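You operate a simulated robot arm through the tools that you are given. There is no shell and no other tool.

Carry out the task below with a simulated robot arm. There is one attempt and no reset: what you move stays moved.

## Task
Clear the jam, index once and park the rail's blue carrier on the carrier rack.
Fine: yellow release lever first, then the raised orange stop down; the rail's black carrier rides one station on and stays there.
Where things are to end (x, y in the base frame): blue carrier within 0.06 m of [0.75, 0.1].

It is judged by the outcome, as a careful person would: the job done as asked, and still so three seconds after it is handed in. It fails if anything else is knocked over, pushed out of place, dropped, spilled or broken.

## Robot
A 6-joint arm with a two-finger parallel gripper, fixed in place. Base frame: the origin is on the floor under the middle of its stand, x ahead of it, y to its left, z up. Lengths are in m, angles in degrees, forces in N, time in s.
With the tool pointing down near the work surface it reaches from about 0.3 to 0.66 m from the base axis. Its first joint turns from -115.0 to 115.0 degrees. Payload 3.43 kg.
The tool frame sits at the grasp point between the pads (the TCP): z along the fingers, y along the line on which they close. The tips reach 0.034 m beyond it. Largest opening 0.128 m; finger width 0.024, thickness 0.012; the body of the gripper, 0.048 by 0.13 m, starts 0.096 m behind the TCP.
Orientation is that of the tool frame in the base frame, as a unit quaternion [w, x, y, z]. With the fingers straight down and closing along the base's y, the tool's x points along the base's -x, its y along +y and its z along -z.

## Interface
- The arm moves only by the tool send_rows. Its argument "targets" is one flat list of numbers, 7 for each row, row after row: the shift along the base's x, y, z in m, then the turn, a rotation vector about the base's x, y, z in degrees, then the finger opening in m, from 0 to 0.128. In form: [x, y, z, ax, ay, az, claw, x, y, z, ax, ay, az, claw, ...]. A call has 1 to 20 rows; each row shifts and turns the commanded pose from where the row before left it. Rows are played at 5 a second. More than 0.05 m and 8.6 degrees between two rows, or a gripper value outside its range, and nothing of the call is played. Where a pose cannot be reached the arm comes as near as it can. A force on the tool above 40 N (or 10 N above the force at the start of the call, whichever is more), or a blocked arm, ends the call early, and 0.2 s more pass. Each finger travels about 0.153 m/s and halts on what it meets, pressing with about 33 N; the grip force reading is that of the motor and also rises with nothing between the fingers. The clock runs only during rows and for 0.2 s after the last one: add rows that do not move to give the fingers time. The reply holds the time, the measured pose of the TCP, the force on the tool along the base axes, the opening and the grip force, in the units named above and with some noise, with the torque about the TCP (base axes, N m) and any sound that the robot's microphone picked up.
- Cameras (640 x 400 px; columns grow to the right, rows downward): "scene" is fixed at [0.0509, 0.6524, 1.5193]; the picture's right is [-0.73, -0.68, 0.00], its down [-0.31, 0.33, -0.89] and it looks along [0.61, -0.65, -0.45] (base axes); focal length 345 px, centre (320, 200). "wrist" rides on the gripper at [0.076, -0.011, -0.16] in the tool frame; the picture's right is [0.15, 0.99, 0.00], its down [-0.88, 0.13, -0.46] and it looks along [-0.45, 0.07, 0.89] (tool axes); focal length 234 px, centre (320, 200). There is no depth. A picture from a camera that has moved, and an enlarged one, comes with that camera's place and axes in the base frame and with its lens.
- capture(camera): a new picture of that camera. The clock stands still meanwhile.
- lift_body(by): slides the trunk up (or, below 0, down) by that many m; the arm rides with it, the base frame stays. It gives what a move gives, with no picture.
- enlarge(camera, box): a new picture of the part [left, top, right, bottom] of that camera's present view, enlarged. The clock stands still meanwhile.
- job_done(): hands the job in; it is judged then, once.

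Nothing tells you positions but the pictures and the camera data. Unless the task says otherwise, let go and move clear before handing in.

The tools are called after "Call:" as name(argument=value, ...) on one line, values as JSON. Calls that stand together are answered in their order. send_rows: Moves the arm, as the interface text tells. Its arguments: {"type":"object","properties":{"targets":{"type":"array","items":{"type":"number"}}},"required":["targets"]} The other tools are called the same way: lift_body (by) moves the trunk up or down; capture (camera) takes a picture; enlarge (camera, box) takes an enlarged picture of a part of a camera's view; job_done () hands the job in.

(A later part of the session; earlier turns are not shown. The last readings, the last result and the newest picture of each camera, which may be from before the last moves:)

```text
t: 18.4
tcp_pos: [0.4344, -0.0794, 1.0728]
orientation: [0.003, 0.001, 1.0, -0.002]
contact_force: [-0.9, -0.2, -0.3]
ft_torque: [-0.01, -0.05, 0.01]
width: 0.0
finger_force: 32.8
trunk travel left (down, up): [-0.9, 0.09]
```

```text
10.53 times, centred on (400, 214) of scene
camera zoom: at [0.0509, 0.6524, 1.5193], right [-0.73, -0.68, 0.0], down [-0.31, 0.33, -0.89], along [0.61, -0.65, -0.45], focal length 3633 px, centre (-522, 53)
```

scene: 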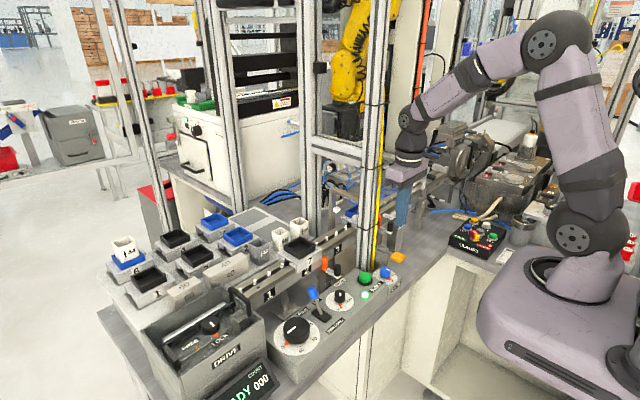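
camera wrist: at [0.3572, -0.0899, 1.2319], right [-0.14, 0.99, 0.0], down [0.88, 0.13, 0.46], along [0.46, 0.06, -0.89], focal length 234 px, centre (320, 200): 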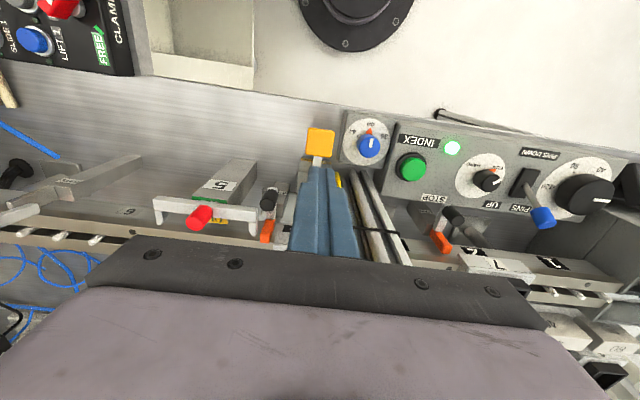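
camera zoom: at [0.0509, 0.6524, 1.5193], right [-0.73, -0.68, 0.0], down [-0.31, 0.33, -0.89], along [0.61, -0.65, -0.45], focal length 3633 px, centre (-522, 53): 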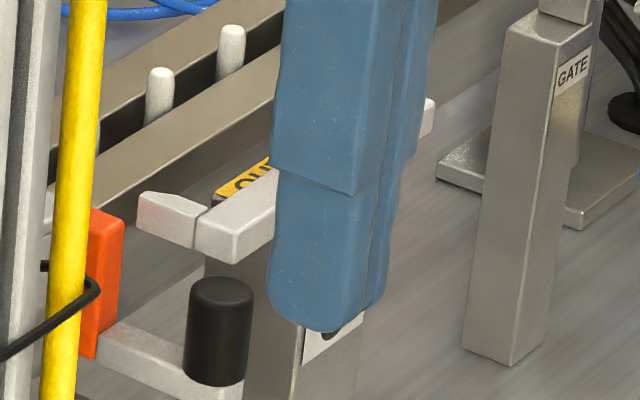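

The knob is close to the end of the station-5 clamp bar, so I want a second viewpoint from the -y side before pressing.

Call:
send_rows(targets=[0, 0, 0.04, 0, 0, 0, 0, -0.01, -0.04, 0, 0, 0, 0, 0, -0.01, -0.04, 0, 0, 0, 0, 0, -0.01, -0.035, 0, 0, 0, 0, 0, 0, 0, 0, 0, 0, 0, 0])

Call:
capture(camera="wrist")

Call:
enlarge(camera="wrist", box=[300, 150, 460, 250])

Call:
enlarge(camera="scene", box=[370, 195, 430, 233])

```text
t: 19.6
tcp_pos: [0.4075, -0.1927, 1.1137]
orientation: [0.004, 0.0, 1.0, -0.001]
contact_force: [-0.4, -0.3, 0.6]
ft_torque: [-0.05, 0.04, -0.01]
width: 0.0
finger_force: 33.1
trunk travel left (down, up): [-0.9, 0.09]
```

```text
taken
camera wrist: at [0.3303, -0.2039, 1.2729], right [-0.15, 0.99, 0.0], down [0.88, 0.13, 0.46], along [0.46, 0.06, -0.89], focal length 234 px, centre (320, 200)
```

wrist: 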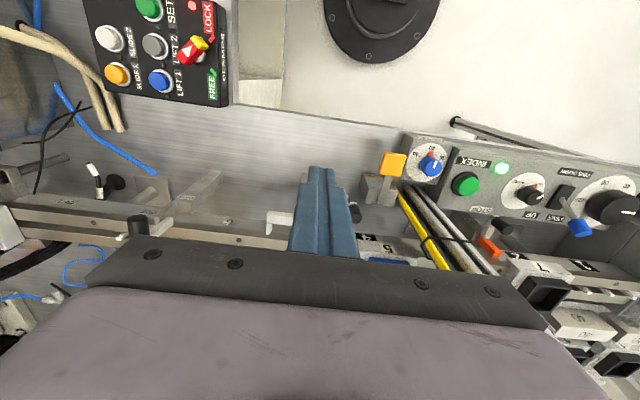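

```text
4.00 times, centred on (380, 200) of wrist
camera zoom: at [0.3303, -0.2039, 1.2729], right [-0.15, 0.99, 0.0], down [0.88, 0.13, 0.46], along [0.46, 0.06, -0.89], focal length 937 px, centre (80, 200)
```

zoom: 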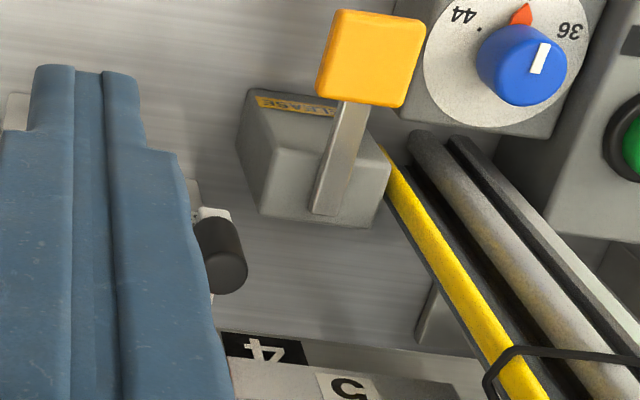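

```text
10.53 times, centred on (400, 214) of scene
camera zoom: at [0.0509, 0.6524, 1.5193], right [-0.73, -0.68, 0.0], down [-0.31, 0.33, -0.89], along [0.61, -0.65, -0.45], focal length 3633 px, centre (-522, 53)
```

zoom: 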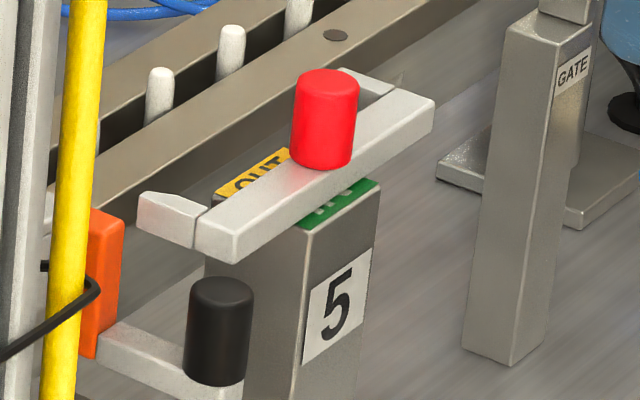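

From two wrist views, the stop's knob top is at (0.495, -0.133, 0.998), and the clamp bar end is right beside it at y≈-0.138. I'll line up slightly to the +y side (y=-0.118) so the fingers clear the bar, and check before pressing.

Call:
send_rows(targets=[0, 0.04, 0, 0, 0, 0, 0, 0, 0.035, 0, 0, 0, 0, 0, 0.045, 0, 0, 0, 0, 0, 0, 0.045, 0, -0.01, 0, 0, 0, 0, 0, 0, -0.035, 0, 0, 0, 0, 0, 0, 0, 0, 0, 0, 0])

Call:
enlarge(camera="wrist", box=[240, 150, 400, 250])

Call:
enlarge(camera="scene", box=[370, 190, 430, 228])

Call:
capture(camera="scene")

```text
t: 21.0
tcp_pos: [0.4974, -0.1217, 1.0706]
orientation: [0.003, 0.002, 1.0, -0.001]
contact_force: [0.1, 0.3, -0.1]
ft_torque: [-0.01, 0.02, 0.03]
width: 0.0003
finger_force: 32.6
trunk travel left (down, up): [-0.9, 0.09]
```

```text
4.00 times, centred on (320, 200) of wrist
camera zoom: at [0.4206, -0.1322, 1.2293], right [-0.14, 0.99, 0.0], down [0.88, 0.13, 0.46], along [0.46, 0.06, -0.89], focal length 937 px, centre (320, 200)
```

zoom: 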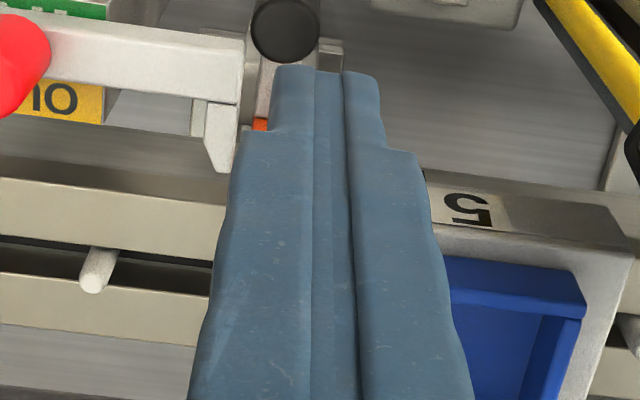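

```text
10.53 times, centred on (400, 209) of scene
camera zoom: at [0.0509, 0.6524, 1.5193], right [-0.73, -0.68, 0.0], down [-0.31, 0.33, -0.89], along [0.61, -0.65, -0.45], focal length 3633 px, centre (-522, 105)
```

zoom: 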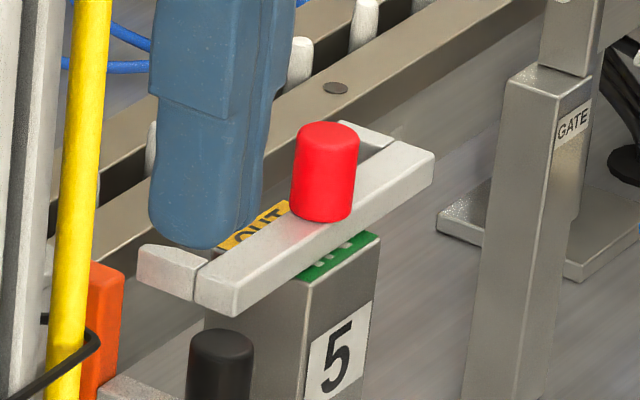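

```text
taken
```

scene: 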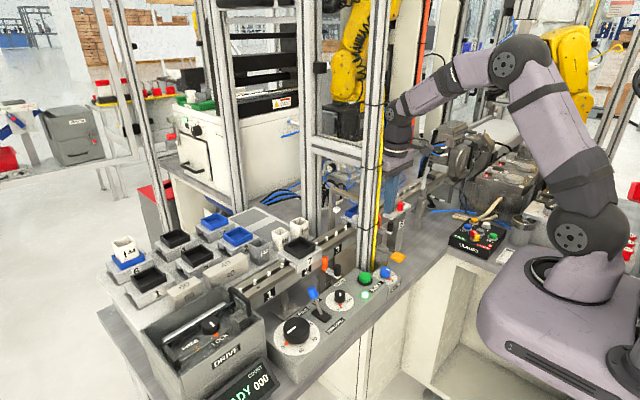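

My fingertips are at (0.497, -0.122) and the knob is at (0.493, -0.133), so they cover its +y half and stay about 4 mm off the bar end. I'll nudge slightly and press down in small steps.

Call:
send_rows(targets=[-0.003, 0.001, -0.01, 0, 0, 0, 0, 0, 0, -0.01, 0, 0, 0, 0, 0, 0, -0.01, 0, 0, 0, 0, 0, 0, -0.005, 0, 0, 0, 0, 0, 0, -0.004, 0, 0, 0, 0, 0, 0, -0.004, 0, 0, 0, 0])

Call:
enlarge(camera="wrist", box=[240, 150, 400, 250])

Call:
enlarge(camera="scene", box=[370, 190, 430, 228])

```text
t: 22.4
tcp_pos: [0.4911, -0.1198, 1.0246]
orientation: [0.005, 0.001, 1.0, -0.002]
contact_force: [0.5, -0.5, 0.7]
ft_torque: [-0.06, 0.03, 0.02]
width: 0.0
finger_force: 33.2
trunk travel left (down, up): [-0.9, 0.09]
```

```text
4.00 times, centred on (320, 200) of wrist
camera zoom: at [0.414, -0.1312, 1.1834], right [-0.14, 0.99, 0.0], down [0.88, 0.13, 0.46], along [0.46, 0.06, -0.89], focal length 937 px, centre (320, 200)
```

zoom: 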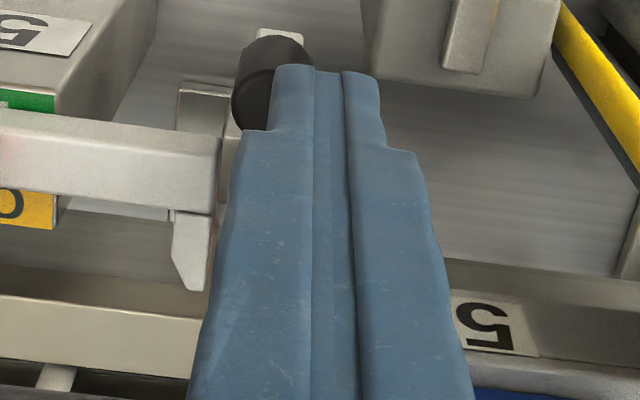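

```text
10.53 times, centred on (400, 209) of scene
camera zoom: at [0.0509, 0.6524, 1.5193], right [-0.73, -0.68, 0.0], down [-0.31, 0.33, -0.89], along [0.61, -0.65, -0.45], focal length 3633 px, centre (-522, 105)
```

zoom: 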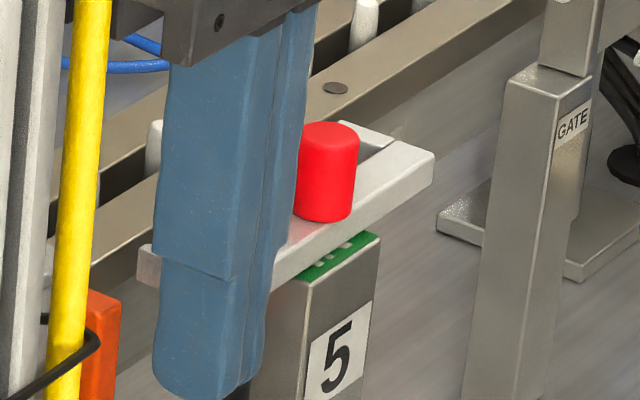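

There's no contact force yet at fingertip z≈0.99, and the tips cover half the knob in view. I'll continue down in small steps.

Call:
send_rows(targets=[0, 0, -0.004, 0, 0, 0, 0, 0, 0, -0.004, 0, 0, 0, 0, 0, 0, -0.003, 0, 0, 0, 0, 0, 0, 0, 0, 0, 0, 0])

Call:
enlarge(camera="wrist", box=[240, 150, 400, 250])

Call:
enlarge(camera="scene", box=[370, 190, 430, 228])

```text
t: 23.4
tcp_pos: [0.4911, -0.1201, 1.0128]
orientation: [0.003, 0.001, 1.0, -0.001]
contact_force: [-0.2, -0.6, 0.7]
ft_torque: [-0.02, 0.0, 0.02]
width: 0.0003
finger_force: 33.0
trunk travel left (down, up): [-0.9, 0.09]
```

```text
4.00 times, centred on (320, 200) of wrist
camera zoom: at [0.4137, -0.1311, 1.1721], right [-0.14, 0.99, 0.0], down [0.88, 0.13, 0.46], along [0.46, 0.06, -0.89], focal length 937 px, centre (320, 200)
```

zoom: 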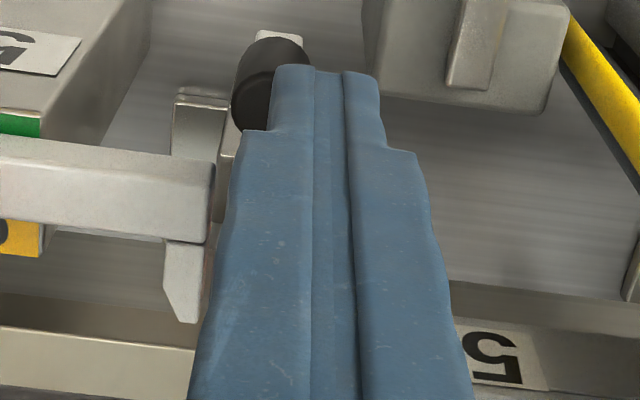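

```text
10.53 times, centred on (400, 209) of scene
camera zoom: at [0.0509, 0.6524, 1.5193], right [-0.73, -0.68, 0.0], down [-0.31, 0.33, -0.89], along [0.61, -0.65, -0.45], focal length 3633 px, centre (-522, 105)
```

zoom: 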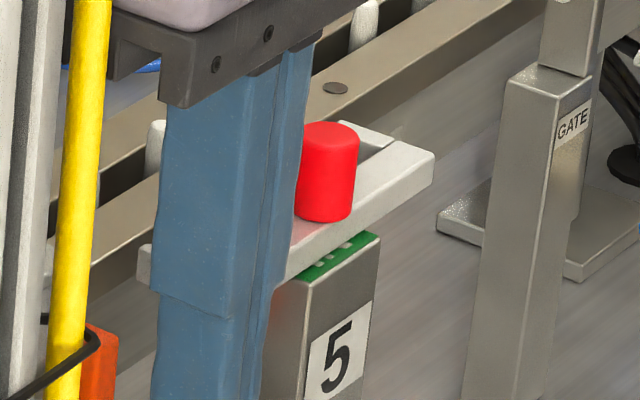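

The orange stop has moved down about 2 cm along with the knob at very low force. I'll continue gently until it bottoms out.

Call:
send_rows(targets=[0, 0, -0.003, 0, 0, 0, 0, 0, 0, -0.003, 0, 0, 0, 0, 0, 0, -0.003, 0, 0, 0, 0, 0, 0, -0.003, 0, 0, 0, 0])

Call:
enlarge(camera="wrist", box=[240, 150, 400, 250])

Call:
enlarge(camera="scene", box=[370, 190, 430, 228])

```text
t: 24.2
tcp_pos: [0.4908, -0.1199, 1.0119]
orientation: [0.008, 0.0, 1.0, -0.003]
contact_force: [-13.0, 3.3, 22.5]
ft_torque: [-0.02, 0.49, -0.05]
width: 0.0
finger_force: 33.2
trunk travel left (down, up): [-0.9, 0.09]
stopped in row 3: the force on the tool passed its limit at 43 N (the readings are from after the stop); the commanded pose is now the measured one
```

```text
4.00 times, centred on (320, 200) of wrist
camera zoom: at [0.4123, -0.1307, 1.1698], right [-0.14, 0.99, -0.01], down [0.87, 0.13, 0.47], along [0.47, 0.06, -0.88], focal length 937 px, centre (320, 200)
```

zoom: 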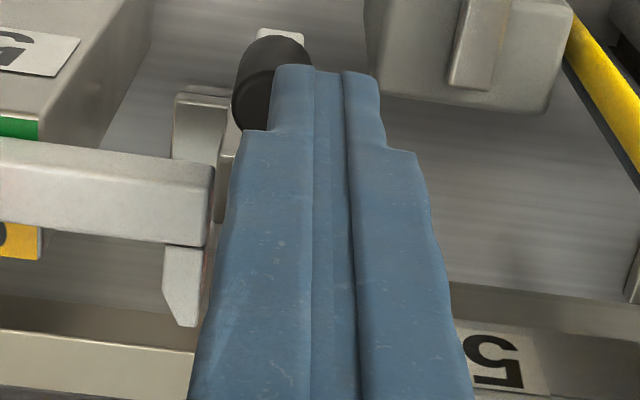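

```text
10.53 times, centred on (400, 209) of scene
camera zoom: at [0.0509, 0.6524, 1.5193], right [-0.73, -0.68, 0.0], down [-0.31, 0.33, -0.89], along [0.61, -0.65, -0.45], focal length 3633 px, centre (-522, 105)
```

zoom: 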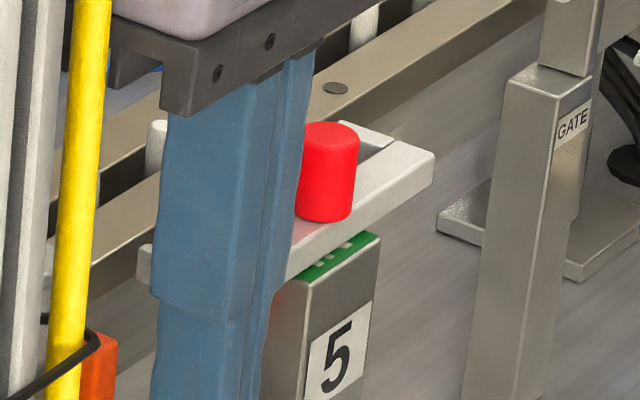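

The stop has bottomed out with a firm end stop. I'll lift straight up and check it stays down and that READY still shows.

Call:
send_rows(targets=[0, 0.001, 0.02, 0, 0, 0, 0, 0, 0, 0.03, 0, 0, 0, 0, 0, 0, 0.04, 0, 0, 0, 0, -0.04, 0, 0.02, 0, 0, 0, 0, -0.045, 0, 0, 0, 0, 0, 0, 0, 0, 0, 0, 0, 0, 0])

Call:
capture(camera="wrist")

Call:
enlarge(camera="scene", box=[340, 190, 440, 253])

Call:
capture(camera="scene")

Call:
enlarge(camera="wrist", box=[340, 140, 560, 277])

```text
t: 25.6
tcp_pos: [0.4084, -0.118, 1.1191]
orientation: [0.007, 0.001, 1.0, -0.001]
contact_force: [0.0, 0.1, 0.0]
ft_torque: [-0.02, 0.02, 0.05]
width: 0.0
finger_force: 32.6
trunk travel left (down, up): [-0.9, 0.09]
```

```text
taken
camera wrist: at [0.3301, -0.1288, 1.2775], right [-0.15, 0.99, -0.01], down [0.87, 0.13, 0.47], along [0.46, 0.06, -0.88], focal length 234 px, centre (320, 200)
```

wrist: 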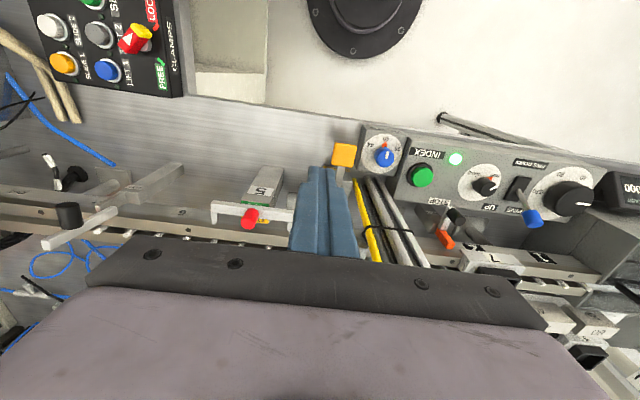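

```text
6.35 times, centred on (390, 222) of scene
camera zoom: at [0.0509, 0.6524, 1.5193], right [-0.73, -0.68, 0.0], down [-0.31, 0.33, -0.89], along [0.61, -0.65, -0.45], focal length 2191 px, centre (-124, 64)
```

zoom: 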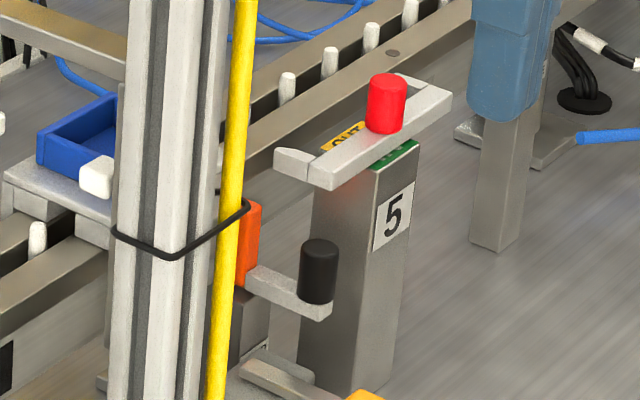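

```text
taken
```

scene: 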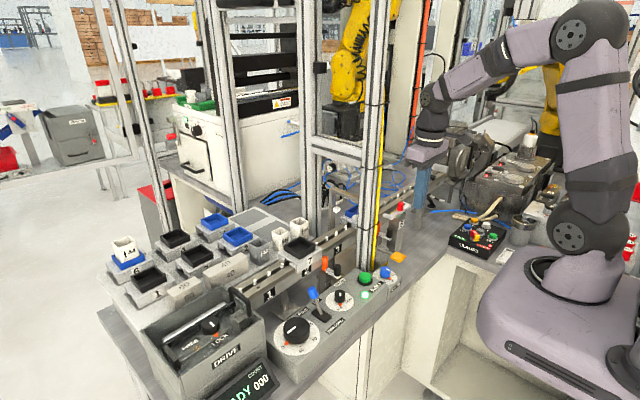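

```text
2.91 times, centred on (450, 208) of wrist
camera zoom: at [0.3301, -0.1288, 1.2775], right [-0.15, 0.99, -0.01], down [0.87, 0.13, 0.47], along [0.46, 0.06, -0.88], focal length 681 px, centre (-58, 175)
```

zoom: 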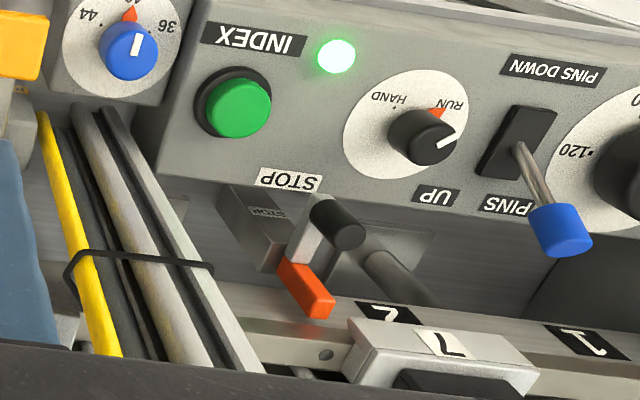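

The stop stayed down, both orange stops are now level at z≈0.986, and READY and the green lamp hold. Next is the green INDEX button, at about (0.448, 0.052, 0.93) and close to the post, so I'll approach with the tool tilted back and look first.

Call:
send_rows(targets=[-0.028, 0, 0, 0, 0, 0, 0, 0, 0.042, 0, 0, 0, 0, 0, 0, 0.042, 0, 0, 0, 0, 0, 0, 0.042, 0, 0, 0, 0, 0, 0, 0.042, 0, 0, 0, 0, 0, 0.01, 0, 0, 0, -8, 0, 0, 0.015, 0, -0.02, 0, -8, 0, 0, 0, 0, -0.03, 0, 0, 0, 0, 0, 0, 0, 0, 0, 0, 0])

Call:
capture(camera="wrist")

Call:
enlarge(camera="wrist", box=[240, 110, 400, 210])

Call:
enlarge(camera="scene", box=[330, 235, 410, 285])

```text
t: 27.6
tcp_pos: [0.4037, 0.0488, 1.071]
orientation: [0.149, 0.002, 0.989, -0.003]
contact_force: [-0.2, 0.4, -0.1]
ft_torque: [0.0, 0.0, -0.01]
width: 0.0002
finger_force: 33.3
trunk travel left (down, up): [-0.9, 0.09]
```

```text
taken
camera wrist: at [0.2846, 0.038, 1.2007], right [-0.14, 0.99, -0.05], down [0.71, 0.13, 0.69], along [0.69, 0.06, -0.72], focal length 234 px, centre (320, 200)
```

wrist: 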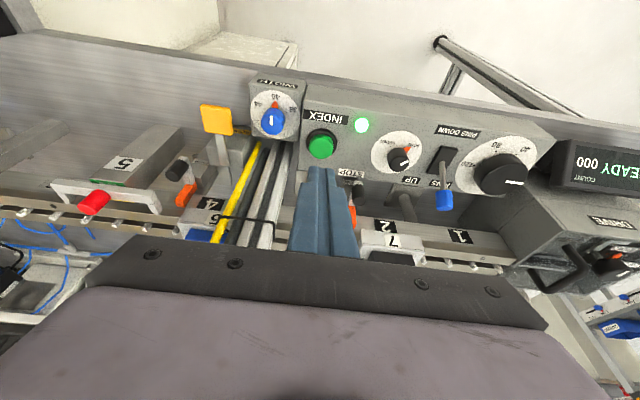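

```text
4.00 times, centred on (320, 160) of wrist
camera zoom: at [0.2846, 0.038, 1.2007], right [-0.14, 0.99, -0.05], down [0.71, 0.13, 0.69], along [0.69, 0.06, -0.72], focal length 937 px, centre (320, 360)
```

zoom: 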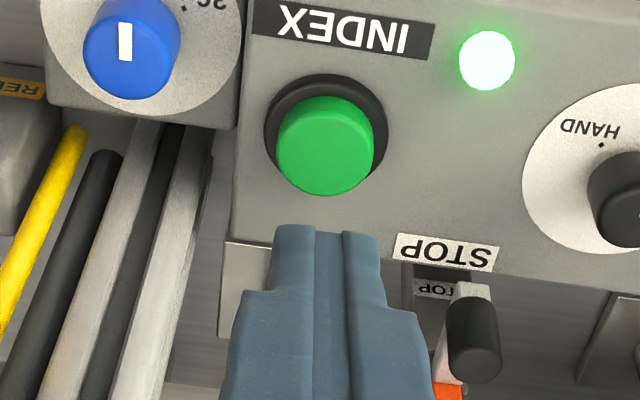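

```text
8.00 times, centred on (370, 260) of scene
camera zoom: at [0.0509, 0.6524, 1.5193], right [-0.73, -0.68, 0.0], down [-0.31, 0.33, -0.89], along [0.61, -0.65, -0.45], focal length 2761 px, centre (-80, -280)
```

zoom: 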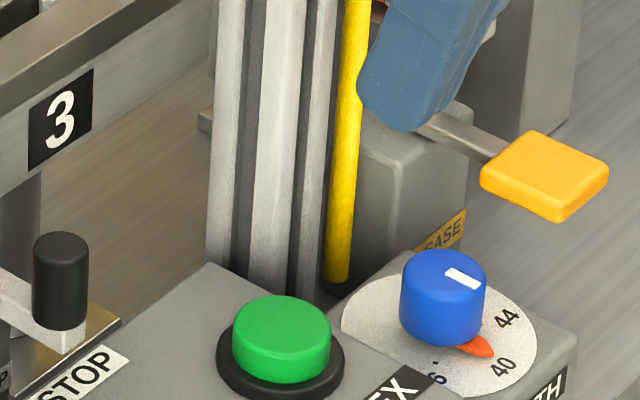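

The INDEX button is centred at about (0.449, 0.05) with its top at z≈0.935. I'll move over it and press once, gently.

Call:
send_rows(targets=[0.023, 0, -0.035, 0, 0, 0, 0, 0.024, 0, -0.035, 0, 0, 0, 0, 0, 0, -0.01, 0, 0, 0, 0, 0, 0, 0, 0, 0, 0, 0])

Call:
enlarge(camera="wrist", box=[240, 110, 400, 210])

Call:
enlarge(camera="scene", box=[330, 235, 410, 285])

```text
t: 28.6
tcp_pos: [0.4517, 0.0486, 0.9884]
orientation: [0.147, 0.001, 0.989, -0.002]
contact_force: [-0.2, 0.3, -0.8]
ft_torque: [0.02, -0.02, -0.02]
width: 0.0
finger_force: 33.2
trunk travel left (down, up): [-0.9, 0.09]
```

```text
4.00 times, centred on (320, 160) of wrist
camera zoom: at [0.3324, 0.0371, 1.1185], right [-0.14, 0.99, -0.05], down [0.71, 0.13, 0.69], along [0.69, 0.06, -0.72], focal length 937 px, centre (320, 360)
```

zoom: 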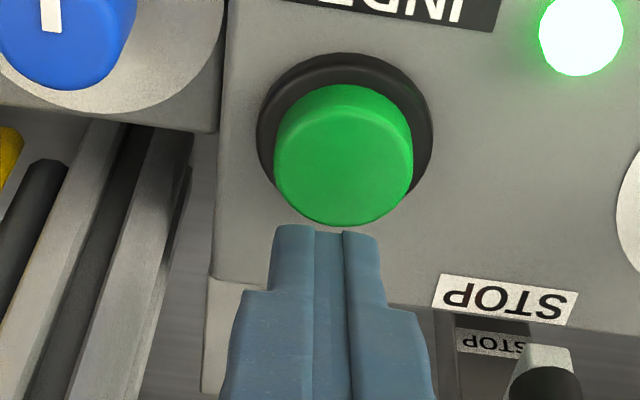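

```text
8.00 times, centred on (370, 260) of scene
camera zoom: at [0.0509, 0.6524, 1.5193], right [-0.73, -0.68, 0.0], down [-0.31, 0.33, -0.89], along [0.61, -0.65, -0.45], focal length 2761 px, centre (-80, -280)
```

zoom: 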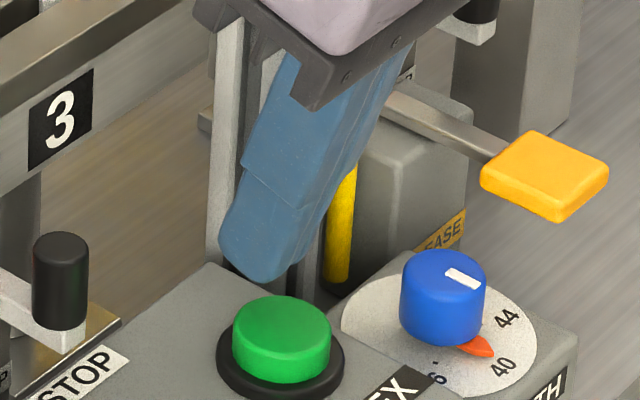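

Call:
send_rows(targets=[-0.004, 0.002, -0.006, 0, 0, 0, 0, 0, 0, -0.004, 0, 0, 0, 0, 0, 0, -0.003, 0, 0, 0, 0, 0, 0, -0.003, 0, 0, 0, 0])

Call:
capture(camera="wrist")

```text
t: 29.6
tcp_pos: [0.4493, 0.0498, 0.9715]
orientation: [0.148, 0.001, 0.989, -0.002]
contact_force: [0.2, 0.1, 0.7]
ft_torque: [0.01, 0.03, 0.02]
width: 0.0
finger_force: 32.8
trunk travel left (down, up): [-0.9, 0.09]
```

```text
taken
camera wrist: at [0.33, 0.0389, 1.1022], right [-0.14, 0.99, -0.05], down [0.71, 0.13, 0.69], along [0.69, 0.06, -0.72], focal length 234 px, centre (320, 200)
```

wrist: 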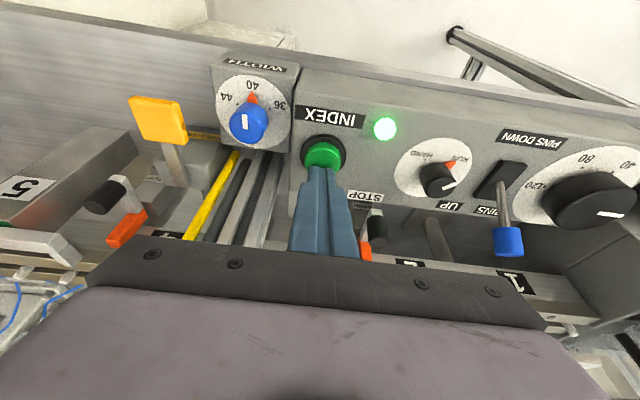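

Call:
send_rows(targets=[0, 0, -0.002, 0, 0, 0, 0, 0, 0, -0.002, 0, 0, 0, 0, 0, 0, -0.002, 0, 0, 0, 0])

Call:
enlarge(camera="scene", box=[330, 235, 410, 285])

Call:
capture(camera="scene")

```text
t: 30.4
tcp_pos: [0.4486, 0.0509, 0.9668]
orientation: [0.147, 0.001, 0.989, -0.002]
contact_force: [-0.8, -1.8, 5.9]
ft_torque: [-0.03, 0.03, 0.01]
width: 0.0
finger_force: 32.8
trunk travel left (down, up): [-0.9, 0.09]
heard: click
```

```text
8.00 times, centred on (370, 260) of scene
camera zoom: at [0.0509, 0.6524, 1.5193], right [-0.73, -0.68, 0.0], down [-0.31, 0.33, -0.89], along [0.61, -0.65, -0.45], focal length 2761 px, centre (-80, -280)
```

zoom: 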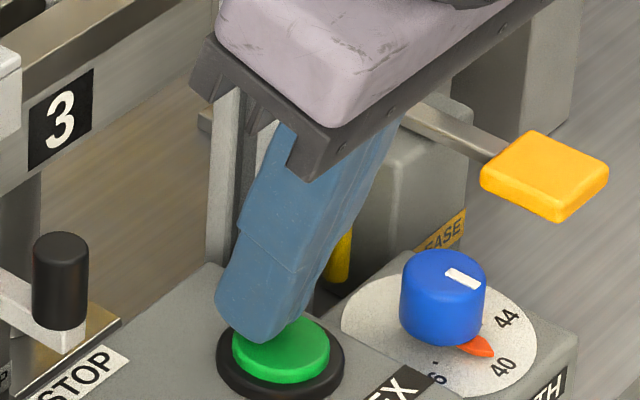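

```text
taken
```

scene: 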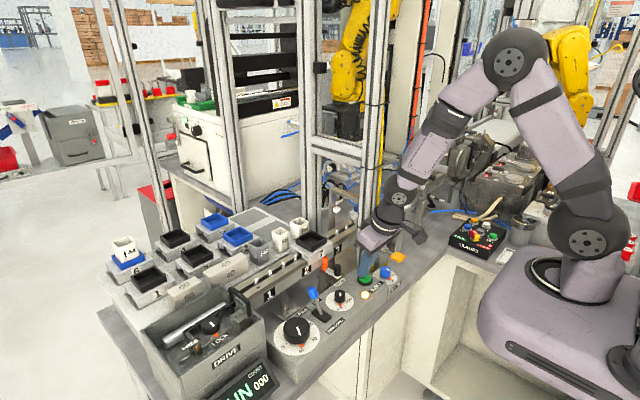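

A click was heard, the display shows RUN and the black carrier has started moving. I'll release the button straight up and wait for the index to finish.

Call:
send_rows(targets=[0, 0, 0.01, 0, 0, 0, 0, 0, 0, 0.03, 0, 0, 0, 0, -0.02, 0, 0.03, 0, 0, 0, 0, -0.03, 0, 0.03, 0, 0, 0, 0, 0, 0, 0.03, 0, 0, 0, 0, 0, 0, 0, 0, 0, 0, 0, 0, 0, 0, 0, 0, 0, 0, 0, 0, 0, 0, 0, 0, 0, 0, 0, 0, 0, 0, 0, 0, 0, 0, 0, 0, 0, 0, 0])

Call:
capture(camera="scene")

Call:
enlarge(camera="scene", box=[280, 180, 440, 280])

Call:
enlarge(camera="scene", box=[200, 340, 300, 400])

```text
t: 32.6
tcp_pos: [0.4, 0.0485, 1.0958]
orientation: [0.147, 0.001, 0.989, -0.001]
contact_force: [-0.4, -0.2, -0.4]
ft_torque: [-0.01, -0.01, 0.02]
width: 0.0001
finger_force: 32.4
trunk travel left (down, up): [-0.9, 0.09]
```

```text
taken
```

scene: 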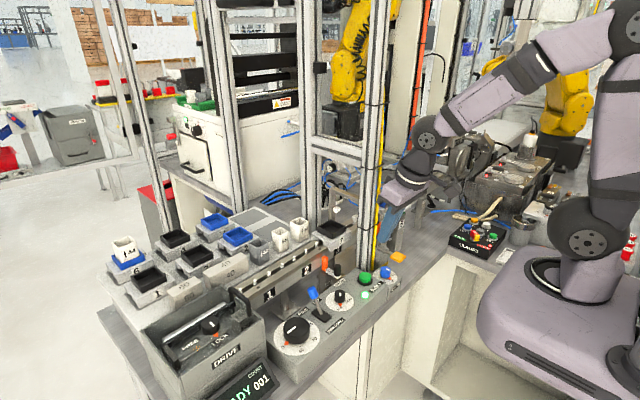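

```text
4.00 times, centred on (360, 230) of scene
camera zoom: at [0.0509, 0.6524, 1.5193], right [-0.73, -0.68, 0.0], down [-0.31, 0.33, -0.89], along [0.61, -0.65, -0.45], focal length 1381 px, centre (160, 80)
```

zoom: 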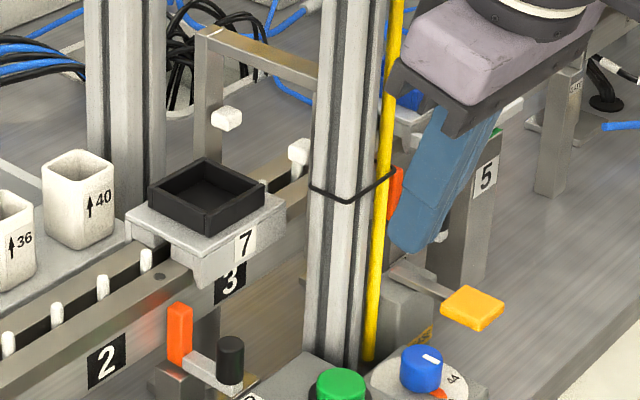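

```text
6.40 times, centred on (250, 370) of scene
camera zoom: at [0.0509, 0.6524, 1.5193], right [-0.73, -0.68, 0.0], down [-0.31, 0.33, -0.89], along [0.61, -0.65, -0.45], focal length 2209 px, centre (768, -888)
```

zoom: 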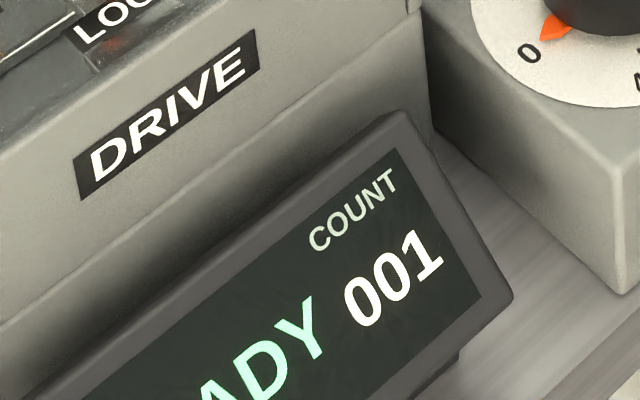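

The count reads 001 with READY, and the black carrier now sits at station 3. I'll go around the inside of the post to look at the blue carrier at station 5.

Call:
send_rows(targets=[-0.03, -0.02, 0.03, 0, 0, 0, 0, 0, -0.04, 0.03, 0, 0, 0, 0, 0, -0.04, 0.03, 0, 0, 0, 0, 0, -0.045, 0, 0, 0, 0, 0, 0, -0.045, 0, 0, 0, 0, 0, 0.015, -0.03, 0, 0, -7.5, 0, 0.05, 0.025, -0.03, 0, 0, -7.5, 0, 0.1, 0.02, 0, 0, 0, 0, 0, 0.1, 0, 0, 0, 0, 0, 0, 0.1])

Call:
capture(camera="wrist")

Call:
enlarge(camera="wrist", box=[240, 110, 400, 210])

Call:
enlarge(camera="scene", box=[350, 180, 450, 243])

```text
t: 34.6
tcp_pos: [0.4315, -0.2033, 1.1861]
orientation: [0.276, 0.002, 0.961, -0.002]
contact_force: [-1.3, -0.3, 0.0]
ft_torque: [0.02, 0.02, 0.01]
width: 0.0997
finger_force: 0.0
trunk travel left (down, up): [-0.9, 0.09]
```

```text
taken
camera wrist: at [0.2827, -0.2129, 1.2821], right [-0.12, 0.99, -0.08], down [0.51, 0.13, 0.85], along [0.85, 0.06, -0.52], focal length 234 px, centre (320, 200)
```

wrist: 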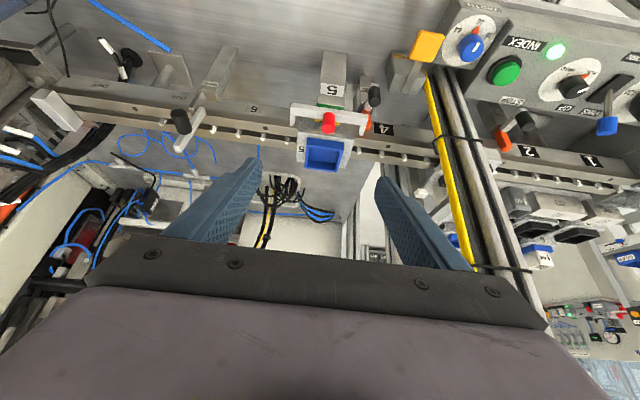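

```text
4.00 times, centred on (320, 160) of wrist
camera zoom: at [0.2827, -0.2129, 1.2821], right [-0.12, 0.99, -0.08], down [0.51, 0.13, 0.85], along [0.85, 0.06, -0.52], focal length 937 px, centre (320, 360)
```

zoom: 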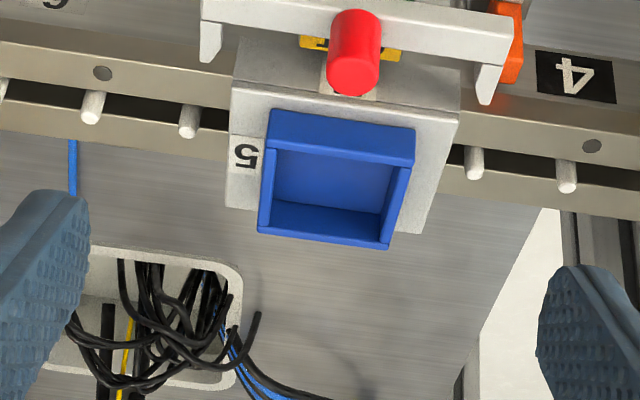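

```text
6.35 times, centred on (400, 212) of scene
camera zoom: at [0.0509, 0.6524, 1.5193], right [-0.73, -0.68, 0.0], down [-0.31, 0.33, -0.89], along [0.61, -0.65, -0.45], focal length 2191 px, centre (-188, 127)
```

zoom: 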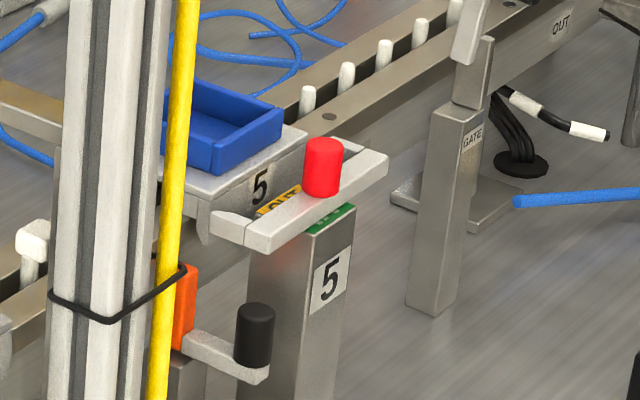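

The blue carrier is at station 5: tray centre about (0.583, -0.193), plate top z≈1.00, rim z≈1.02, tray about 0.06 m wide. I'll grip the tray's y-sides with the same 32° forward tilt I need at the rack, starting from a pre-grasp above it.

Call:
send_rows(targets=[0.046, 0.0035, 0, 0, 0, 0, 0.09, 0.046, 0.0035, 0, 0, 0, 0, 0.09, 0.047, 0.0035, 0, 0, 0, 0, 0.09, 0, 0, -0.04, 0, 0, 0, 0.09, 0, 0, -0.04, 0, 0, 0, 0.09, 0, 0, 0, 0, 0, 0, 0.09])

Call:
capture(camera="wrist")

Call:
enlarge(camera="wrist", box=[240, 110, 400, 210])

Call:
enlarge(camera="scene", box=[350, 180, 450, 243])

```text
t: 36.0
tcp_pos: [0.564, -0.1882, 1.1078]
orientation: [0.275, 0.001, 0.961, -0.002]
contact_force: [-0.3, -0.3, 0.1]
ft_torque: [-0.03, -0.02, 0.01]
width: 0.0901
finger_force: 0.1
trunk travel left (down, up): [-0.9, 0.09]
```

```text
taken
camera wrist: at [0.4143, -0.1994, 1.2023], right [-0.12, 0.99, -0.08], down [0.51, 0.13, 0.85], along [0.85, 0.06, -0.52], focal length 234 px, centre (320, 200)
```

wrist: 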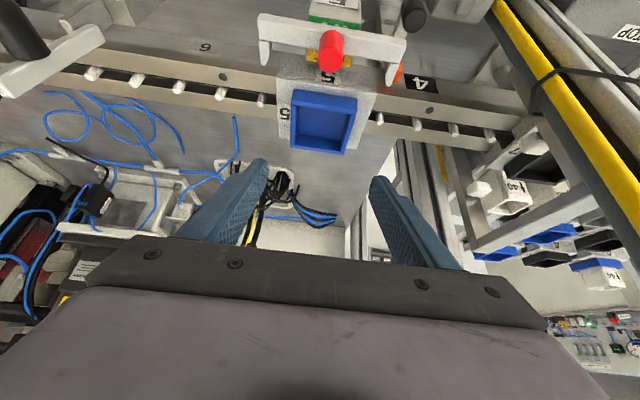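

```text
4.00 times, centred on (320, 160) of wrist
camera zoom: at [0.4143, -0.1994, 1.2023], right [-0.12, 0.99, -0.08], down [0.51, 0.13, 0.85], along [0.85, 0.06, -0.52], focal length 937 px, centre (320, 360)
```

zoom: 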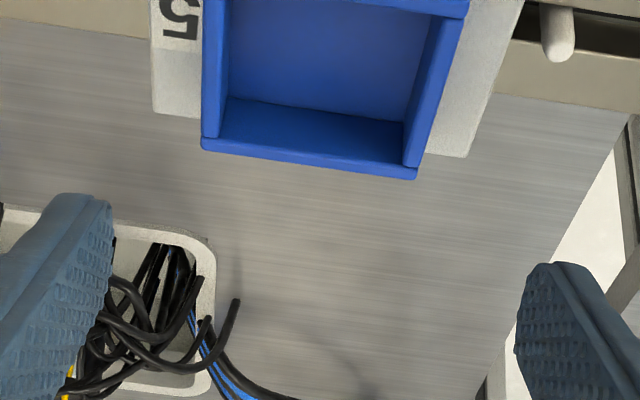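

```text
6.35 times, centred on (400, 212) of scene
camera zoom: at [0.0509, 0.6524, 1.5193], right [-0.73, -0.68, 0.0], down [-0.31, 0.33, -0.89], along [0.61, -0.65, -0.45], focal length 2191 px, centre (-188, 127)
```

zoom: 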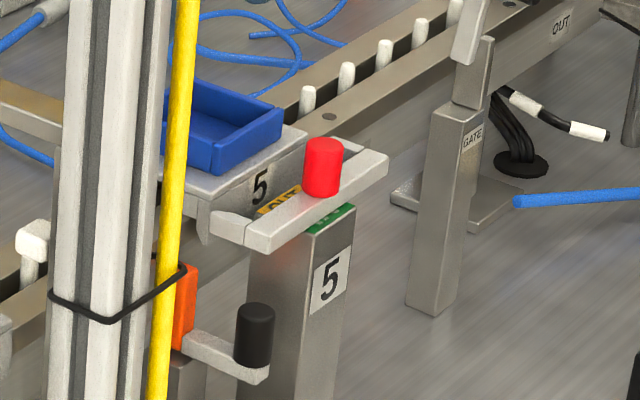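

Call:
send_rows(targets=[0.004, -0.005, -0.02, 0, 0, 0, 0.09, 0, 0, -0.02, 0, 0, 0, 0.09, 0, 0, -0.015, 0, 0, 0, 0.09, 0, 0, 0, 0, 0, 0, 0.09])

Call:
capture(camera="wrist")

Call:
enlarge(camera="wrist", box=[220, 60, 420, 185])

Call:
enlarge(camera="scene", box=[350, 180, 430, 230])

```text
t: 37.0
tcp_pos: [0.5703, -0.1935, 1.0509]
orientation: [0.275, 0.001, 0.961, -0.002]
contact_force: [-0.5, -0.6, -0.4]
ft_torque: [-0.01, -0.01, 0.0]
width: 0.0899
finger_force: 0.0
trunk travel left (down, up): [-0.9, 0.09]
```

```text
taken
camera wrist: at [0.4218, -0.2047, 1.1467], right [-0.12, 0.99, -0.08], down [0.51, 0.13, 0.85], along [0.85, 0.06, -0.52], focal length 234 px, centre (320, 200)
```

wrist: 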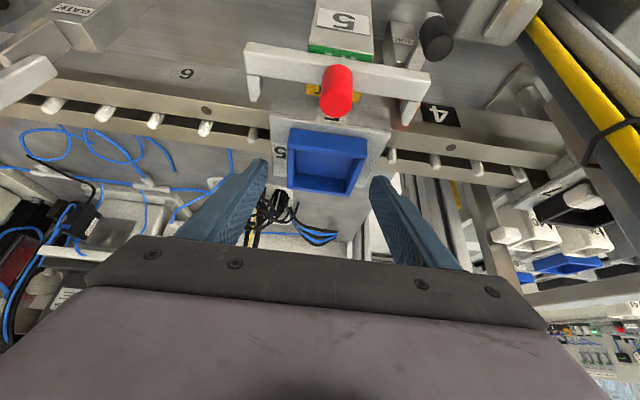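

```text
3.20 times, centred on (320, 122) of wrist
camera zoom: at [0.4218, -0.2047, 1.1467], right [-0.12, 0.99, -0.08], down [0.51, 0.13, 0.85], along [0.85, 0.06, -0.52], focal length 749 px, centre (320, 448)
```

zoom: 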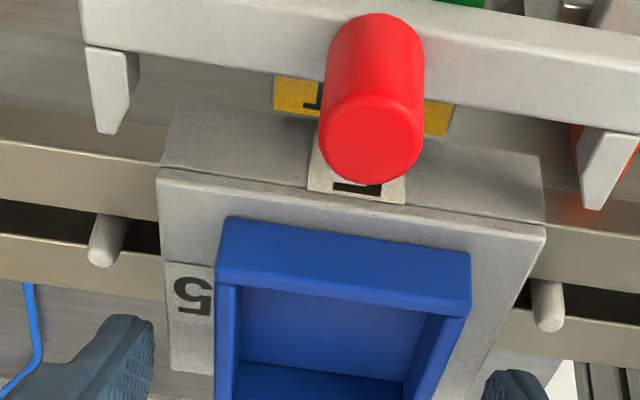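

```text
8.00 times, centred on (390, 205) of scene
camera zoom: at [0.0509, 0.6524, 1.5193], right [-0.73, -0.68, 0.0], down [-0.31, 0.33, -0.89], along [0.61, -0.65, -0.45], focal length 2761 px, centre (-240, 160)
```

zoom: 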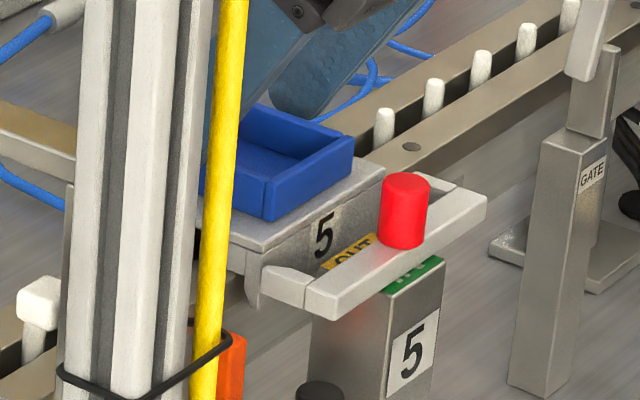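

The fingers straddle the tray. I'll narrow to 0.074 and creep down until the tips just reach the plate, so the grip depth is known.

Call:
send_rows(targets=[0, 0, 0, 0, 0, 0, 0.074, 0, 0, -0.004, 0, 0, 0, 0.074, 0, 0, -0.003, 0, 0, 0, 0.074, 0, 0, -0.002, 0, 0, 0, 0.074, 0, 0, 0, 0, 0, 0, 0.074])

Call:
capture(camera="wrist")

Call:
enlarge(camera="wrist", box=[240, 110, 400, 210])

Call:
enlarge(camera="scene", box=[370, 185, 410, 210])

```text
t: 38.2
tcp_pos: [0.5722, -0.1943, 1.0462]
orientation: [0.28, 0.001, 0.96, -0.004]
contact_force: [-1.2, 3.4, 29.4]
ft_torque: [0.39, -0.24, 0.22]
width: 0.0876
finger_force: 33.2
trunk travel left (down, up): [-0.9, 0.09]
```

```text
taken
camera wrist: at [0.4216, -0.2043, 1.1411], right [-0.12, 0.99, -0.09], down [0.5, 0.13, 0.86], along [0.86, 0.06, -0.51], focal length 234 px, centre (320, 200)
```

wrist: 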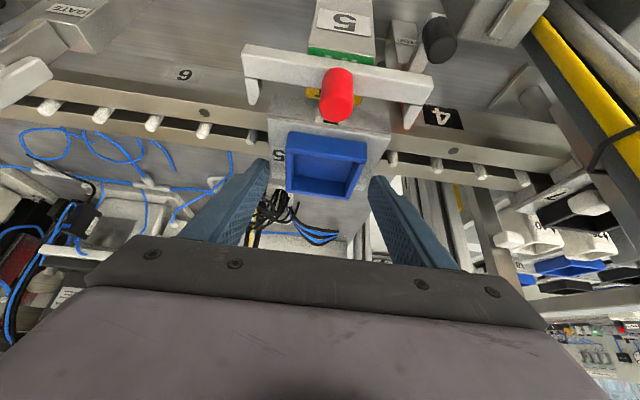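

```text
4.00 times, centred on (320, 160) of wrist
camera zoom: at [0.4216, -0.2043, 1.1411], right [-0.12, 0.99, -0.09], down [0.5, 0.13, 0.86], along [0.86, 0.06, -0.51], focal length 937 px, centre (320, 360)
```

zoom: 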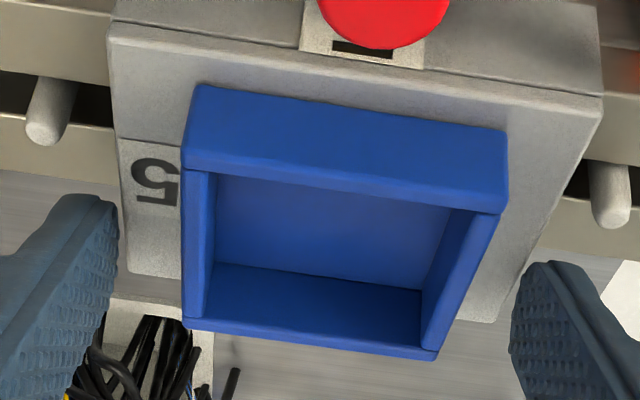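

```text
16.00 times, centred on (390, 198) of scene
camera zoom: at [0.0509, 0.6524, 1.5193], right [-0.73, -0.68, 0.0], down [-0.31, 0.33, -0.89], along [0.61, -0.65, -0.45], focal length 5522 px, centre (-800, 240)
```

zoom: 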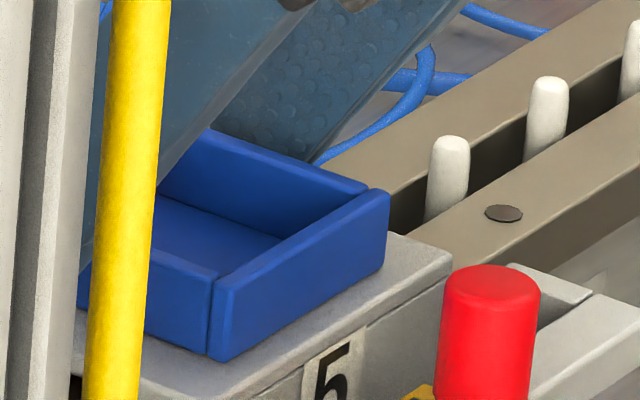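

The fingers closed on the plate's side edges (0.0876 m) rather than the tray, so the plate top is a bit higher than I estimated. A plate grip holds the carrier body firmly, so I'll open, re-centre slightly back and a touch lower, and close on the plate edges properly.

Call:
send_rows(targets=[0, 0, 0, 0, 0, 0, 0.095, 0, 0, 0, 0, 0, 0, 0.095, -0.005, 0, -0.001, 0, 0, 0, 0.095, 0, 0, -0.001, 0, 0, 0, 0.095, 0, 0, 0, 0, 0, 0, 0.095])

Call:
enlarge(camera="wrist", box=[240, 110, 400, 210])

```text
t: 39.4
tcp_pos: [0.5669, -0.1955, 1.041]
orientation: [0.275, 0.002, 0.962, -0.003]
contact_force: [0.5, 0.7, -1.4]
ft_torque: [-0.01, -0.01, 0.0]
width: 0.0948
finger_force: 0.1
trunk travel left (down, up): [-0.9, 0.09]
```

```text
4.00 times, centred on (320, 160) of wrist
camera zoom: at [0.4174, -0.2053, 1.1356], right [-0.12, 0.99, -0.08], down [0.51, 0.13, 0.85], along [0.85, 0.06, -0.52], focal length 937 px, centre (320, 360)
```

zoom: 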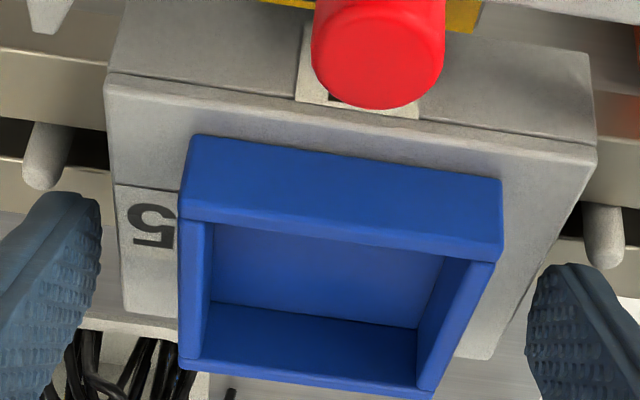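

Call:
send_rows(targets=[0, 0, 0, 0, 0, 0, 0.085, 0, 0, 0, 0, 0, 0, 0.08, 0, 0, 0, 0, 0, 0, 0.08, 0, 0, 0, 0, 0, 0, 0.08])

Call:
enlarge(camera="wrist", box=[240, 110, 400, 210])

```text
t: 40.4
tcp_pos: [0.5667, -0.1934, 1.0413]
orientation: [0.275, 0.002, 0.961, -0.002]
contact_force: [-0.3, 1.2, 0.1]
ft_torque: [0.07, 0.05, 0.03]
width: 0.0876
finger_force: 33.0
trunk travel left (down, up): [-0.9, 0.09]
```

```text
4.00 times, centred on (320, 160) of wrist
camera zoom: at [0.4174, -0.2052, 1.1357], right [-0.12, 0.99, -0.08], down [0.51, 0.13, 0.85], along [0.85, 0.06, -0.52], focal length 937 px, centre (320, 360)
```

zoom: 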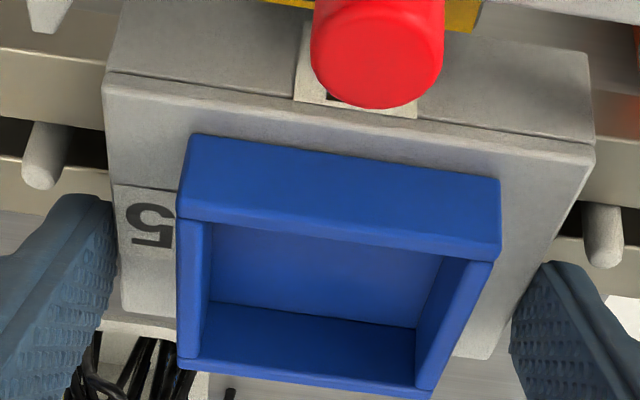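

The grip is solid at 0.0876 m with no side load. I'll lift a little first and check that the carrier comes freely and stays level.

Call:
send_rows(targets=[0, 0, 0.005, 0, 0, 0, 0.08, 0, 0, 0.01, 0, 0, 0, 0.08, 0, 0, 0.015, 0, 0, 0, 0.08, 0, 0, 0, 0, 0, 0, 0.08])

Call:
capture(camera="wrist")

Call:
enlarge(camera="scene", box=[350, 170, 430, 220])

```text
t: 41.4
tcp_pos: [0.5672, -0.1945, 1.0692]
orientation: [0.275, 0.001, 0.961, -0.002]
contact_force: [-0.4, -1.3, -3.0]
ft_torque: [-0.04, -0.02, -0.01]
width: 0.0879
finger_force: 33.2
trunk travel left (down, up): [-0.9, 0.09]
```

```text
taken
camera wrist: at [0.4186, -0.2051, 1.1649], right [-0.12, 0.99, -0.08], down [0.51, 0.13, 0.85], along [0.85, 0.06, -0.52], focal length 234 px, centre (320, 200)
```

wrist: 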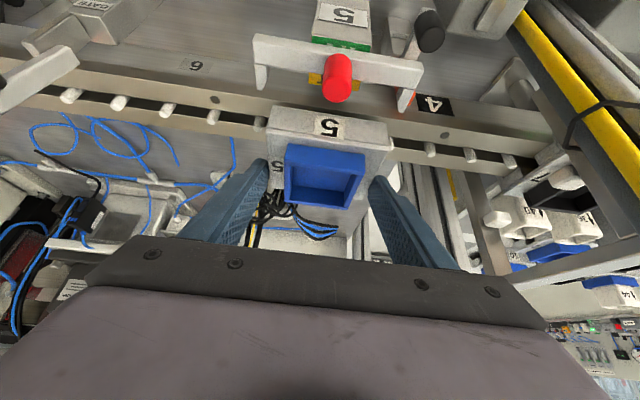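

```text
8.00 times, centred on (390, 195) of scene
camera zoom: at [0.0509, 0.6524, 1.5193], right [-0.73, -0.68, 0.0], down [-0.31, 0.33, -0.89], along [0.61, -0.65, -0.45], focal length 2761 px, centre (-240, 240)
```

zoom: 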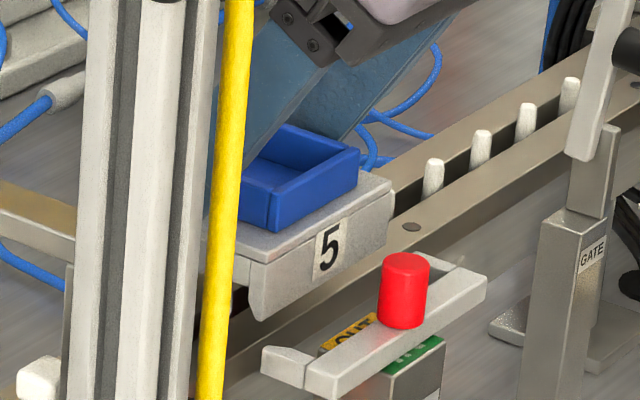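

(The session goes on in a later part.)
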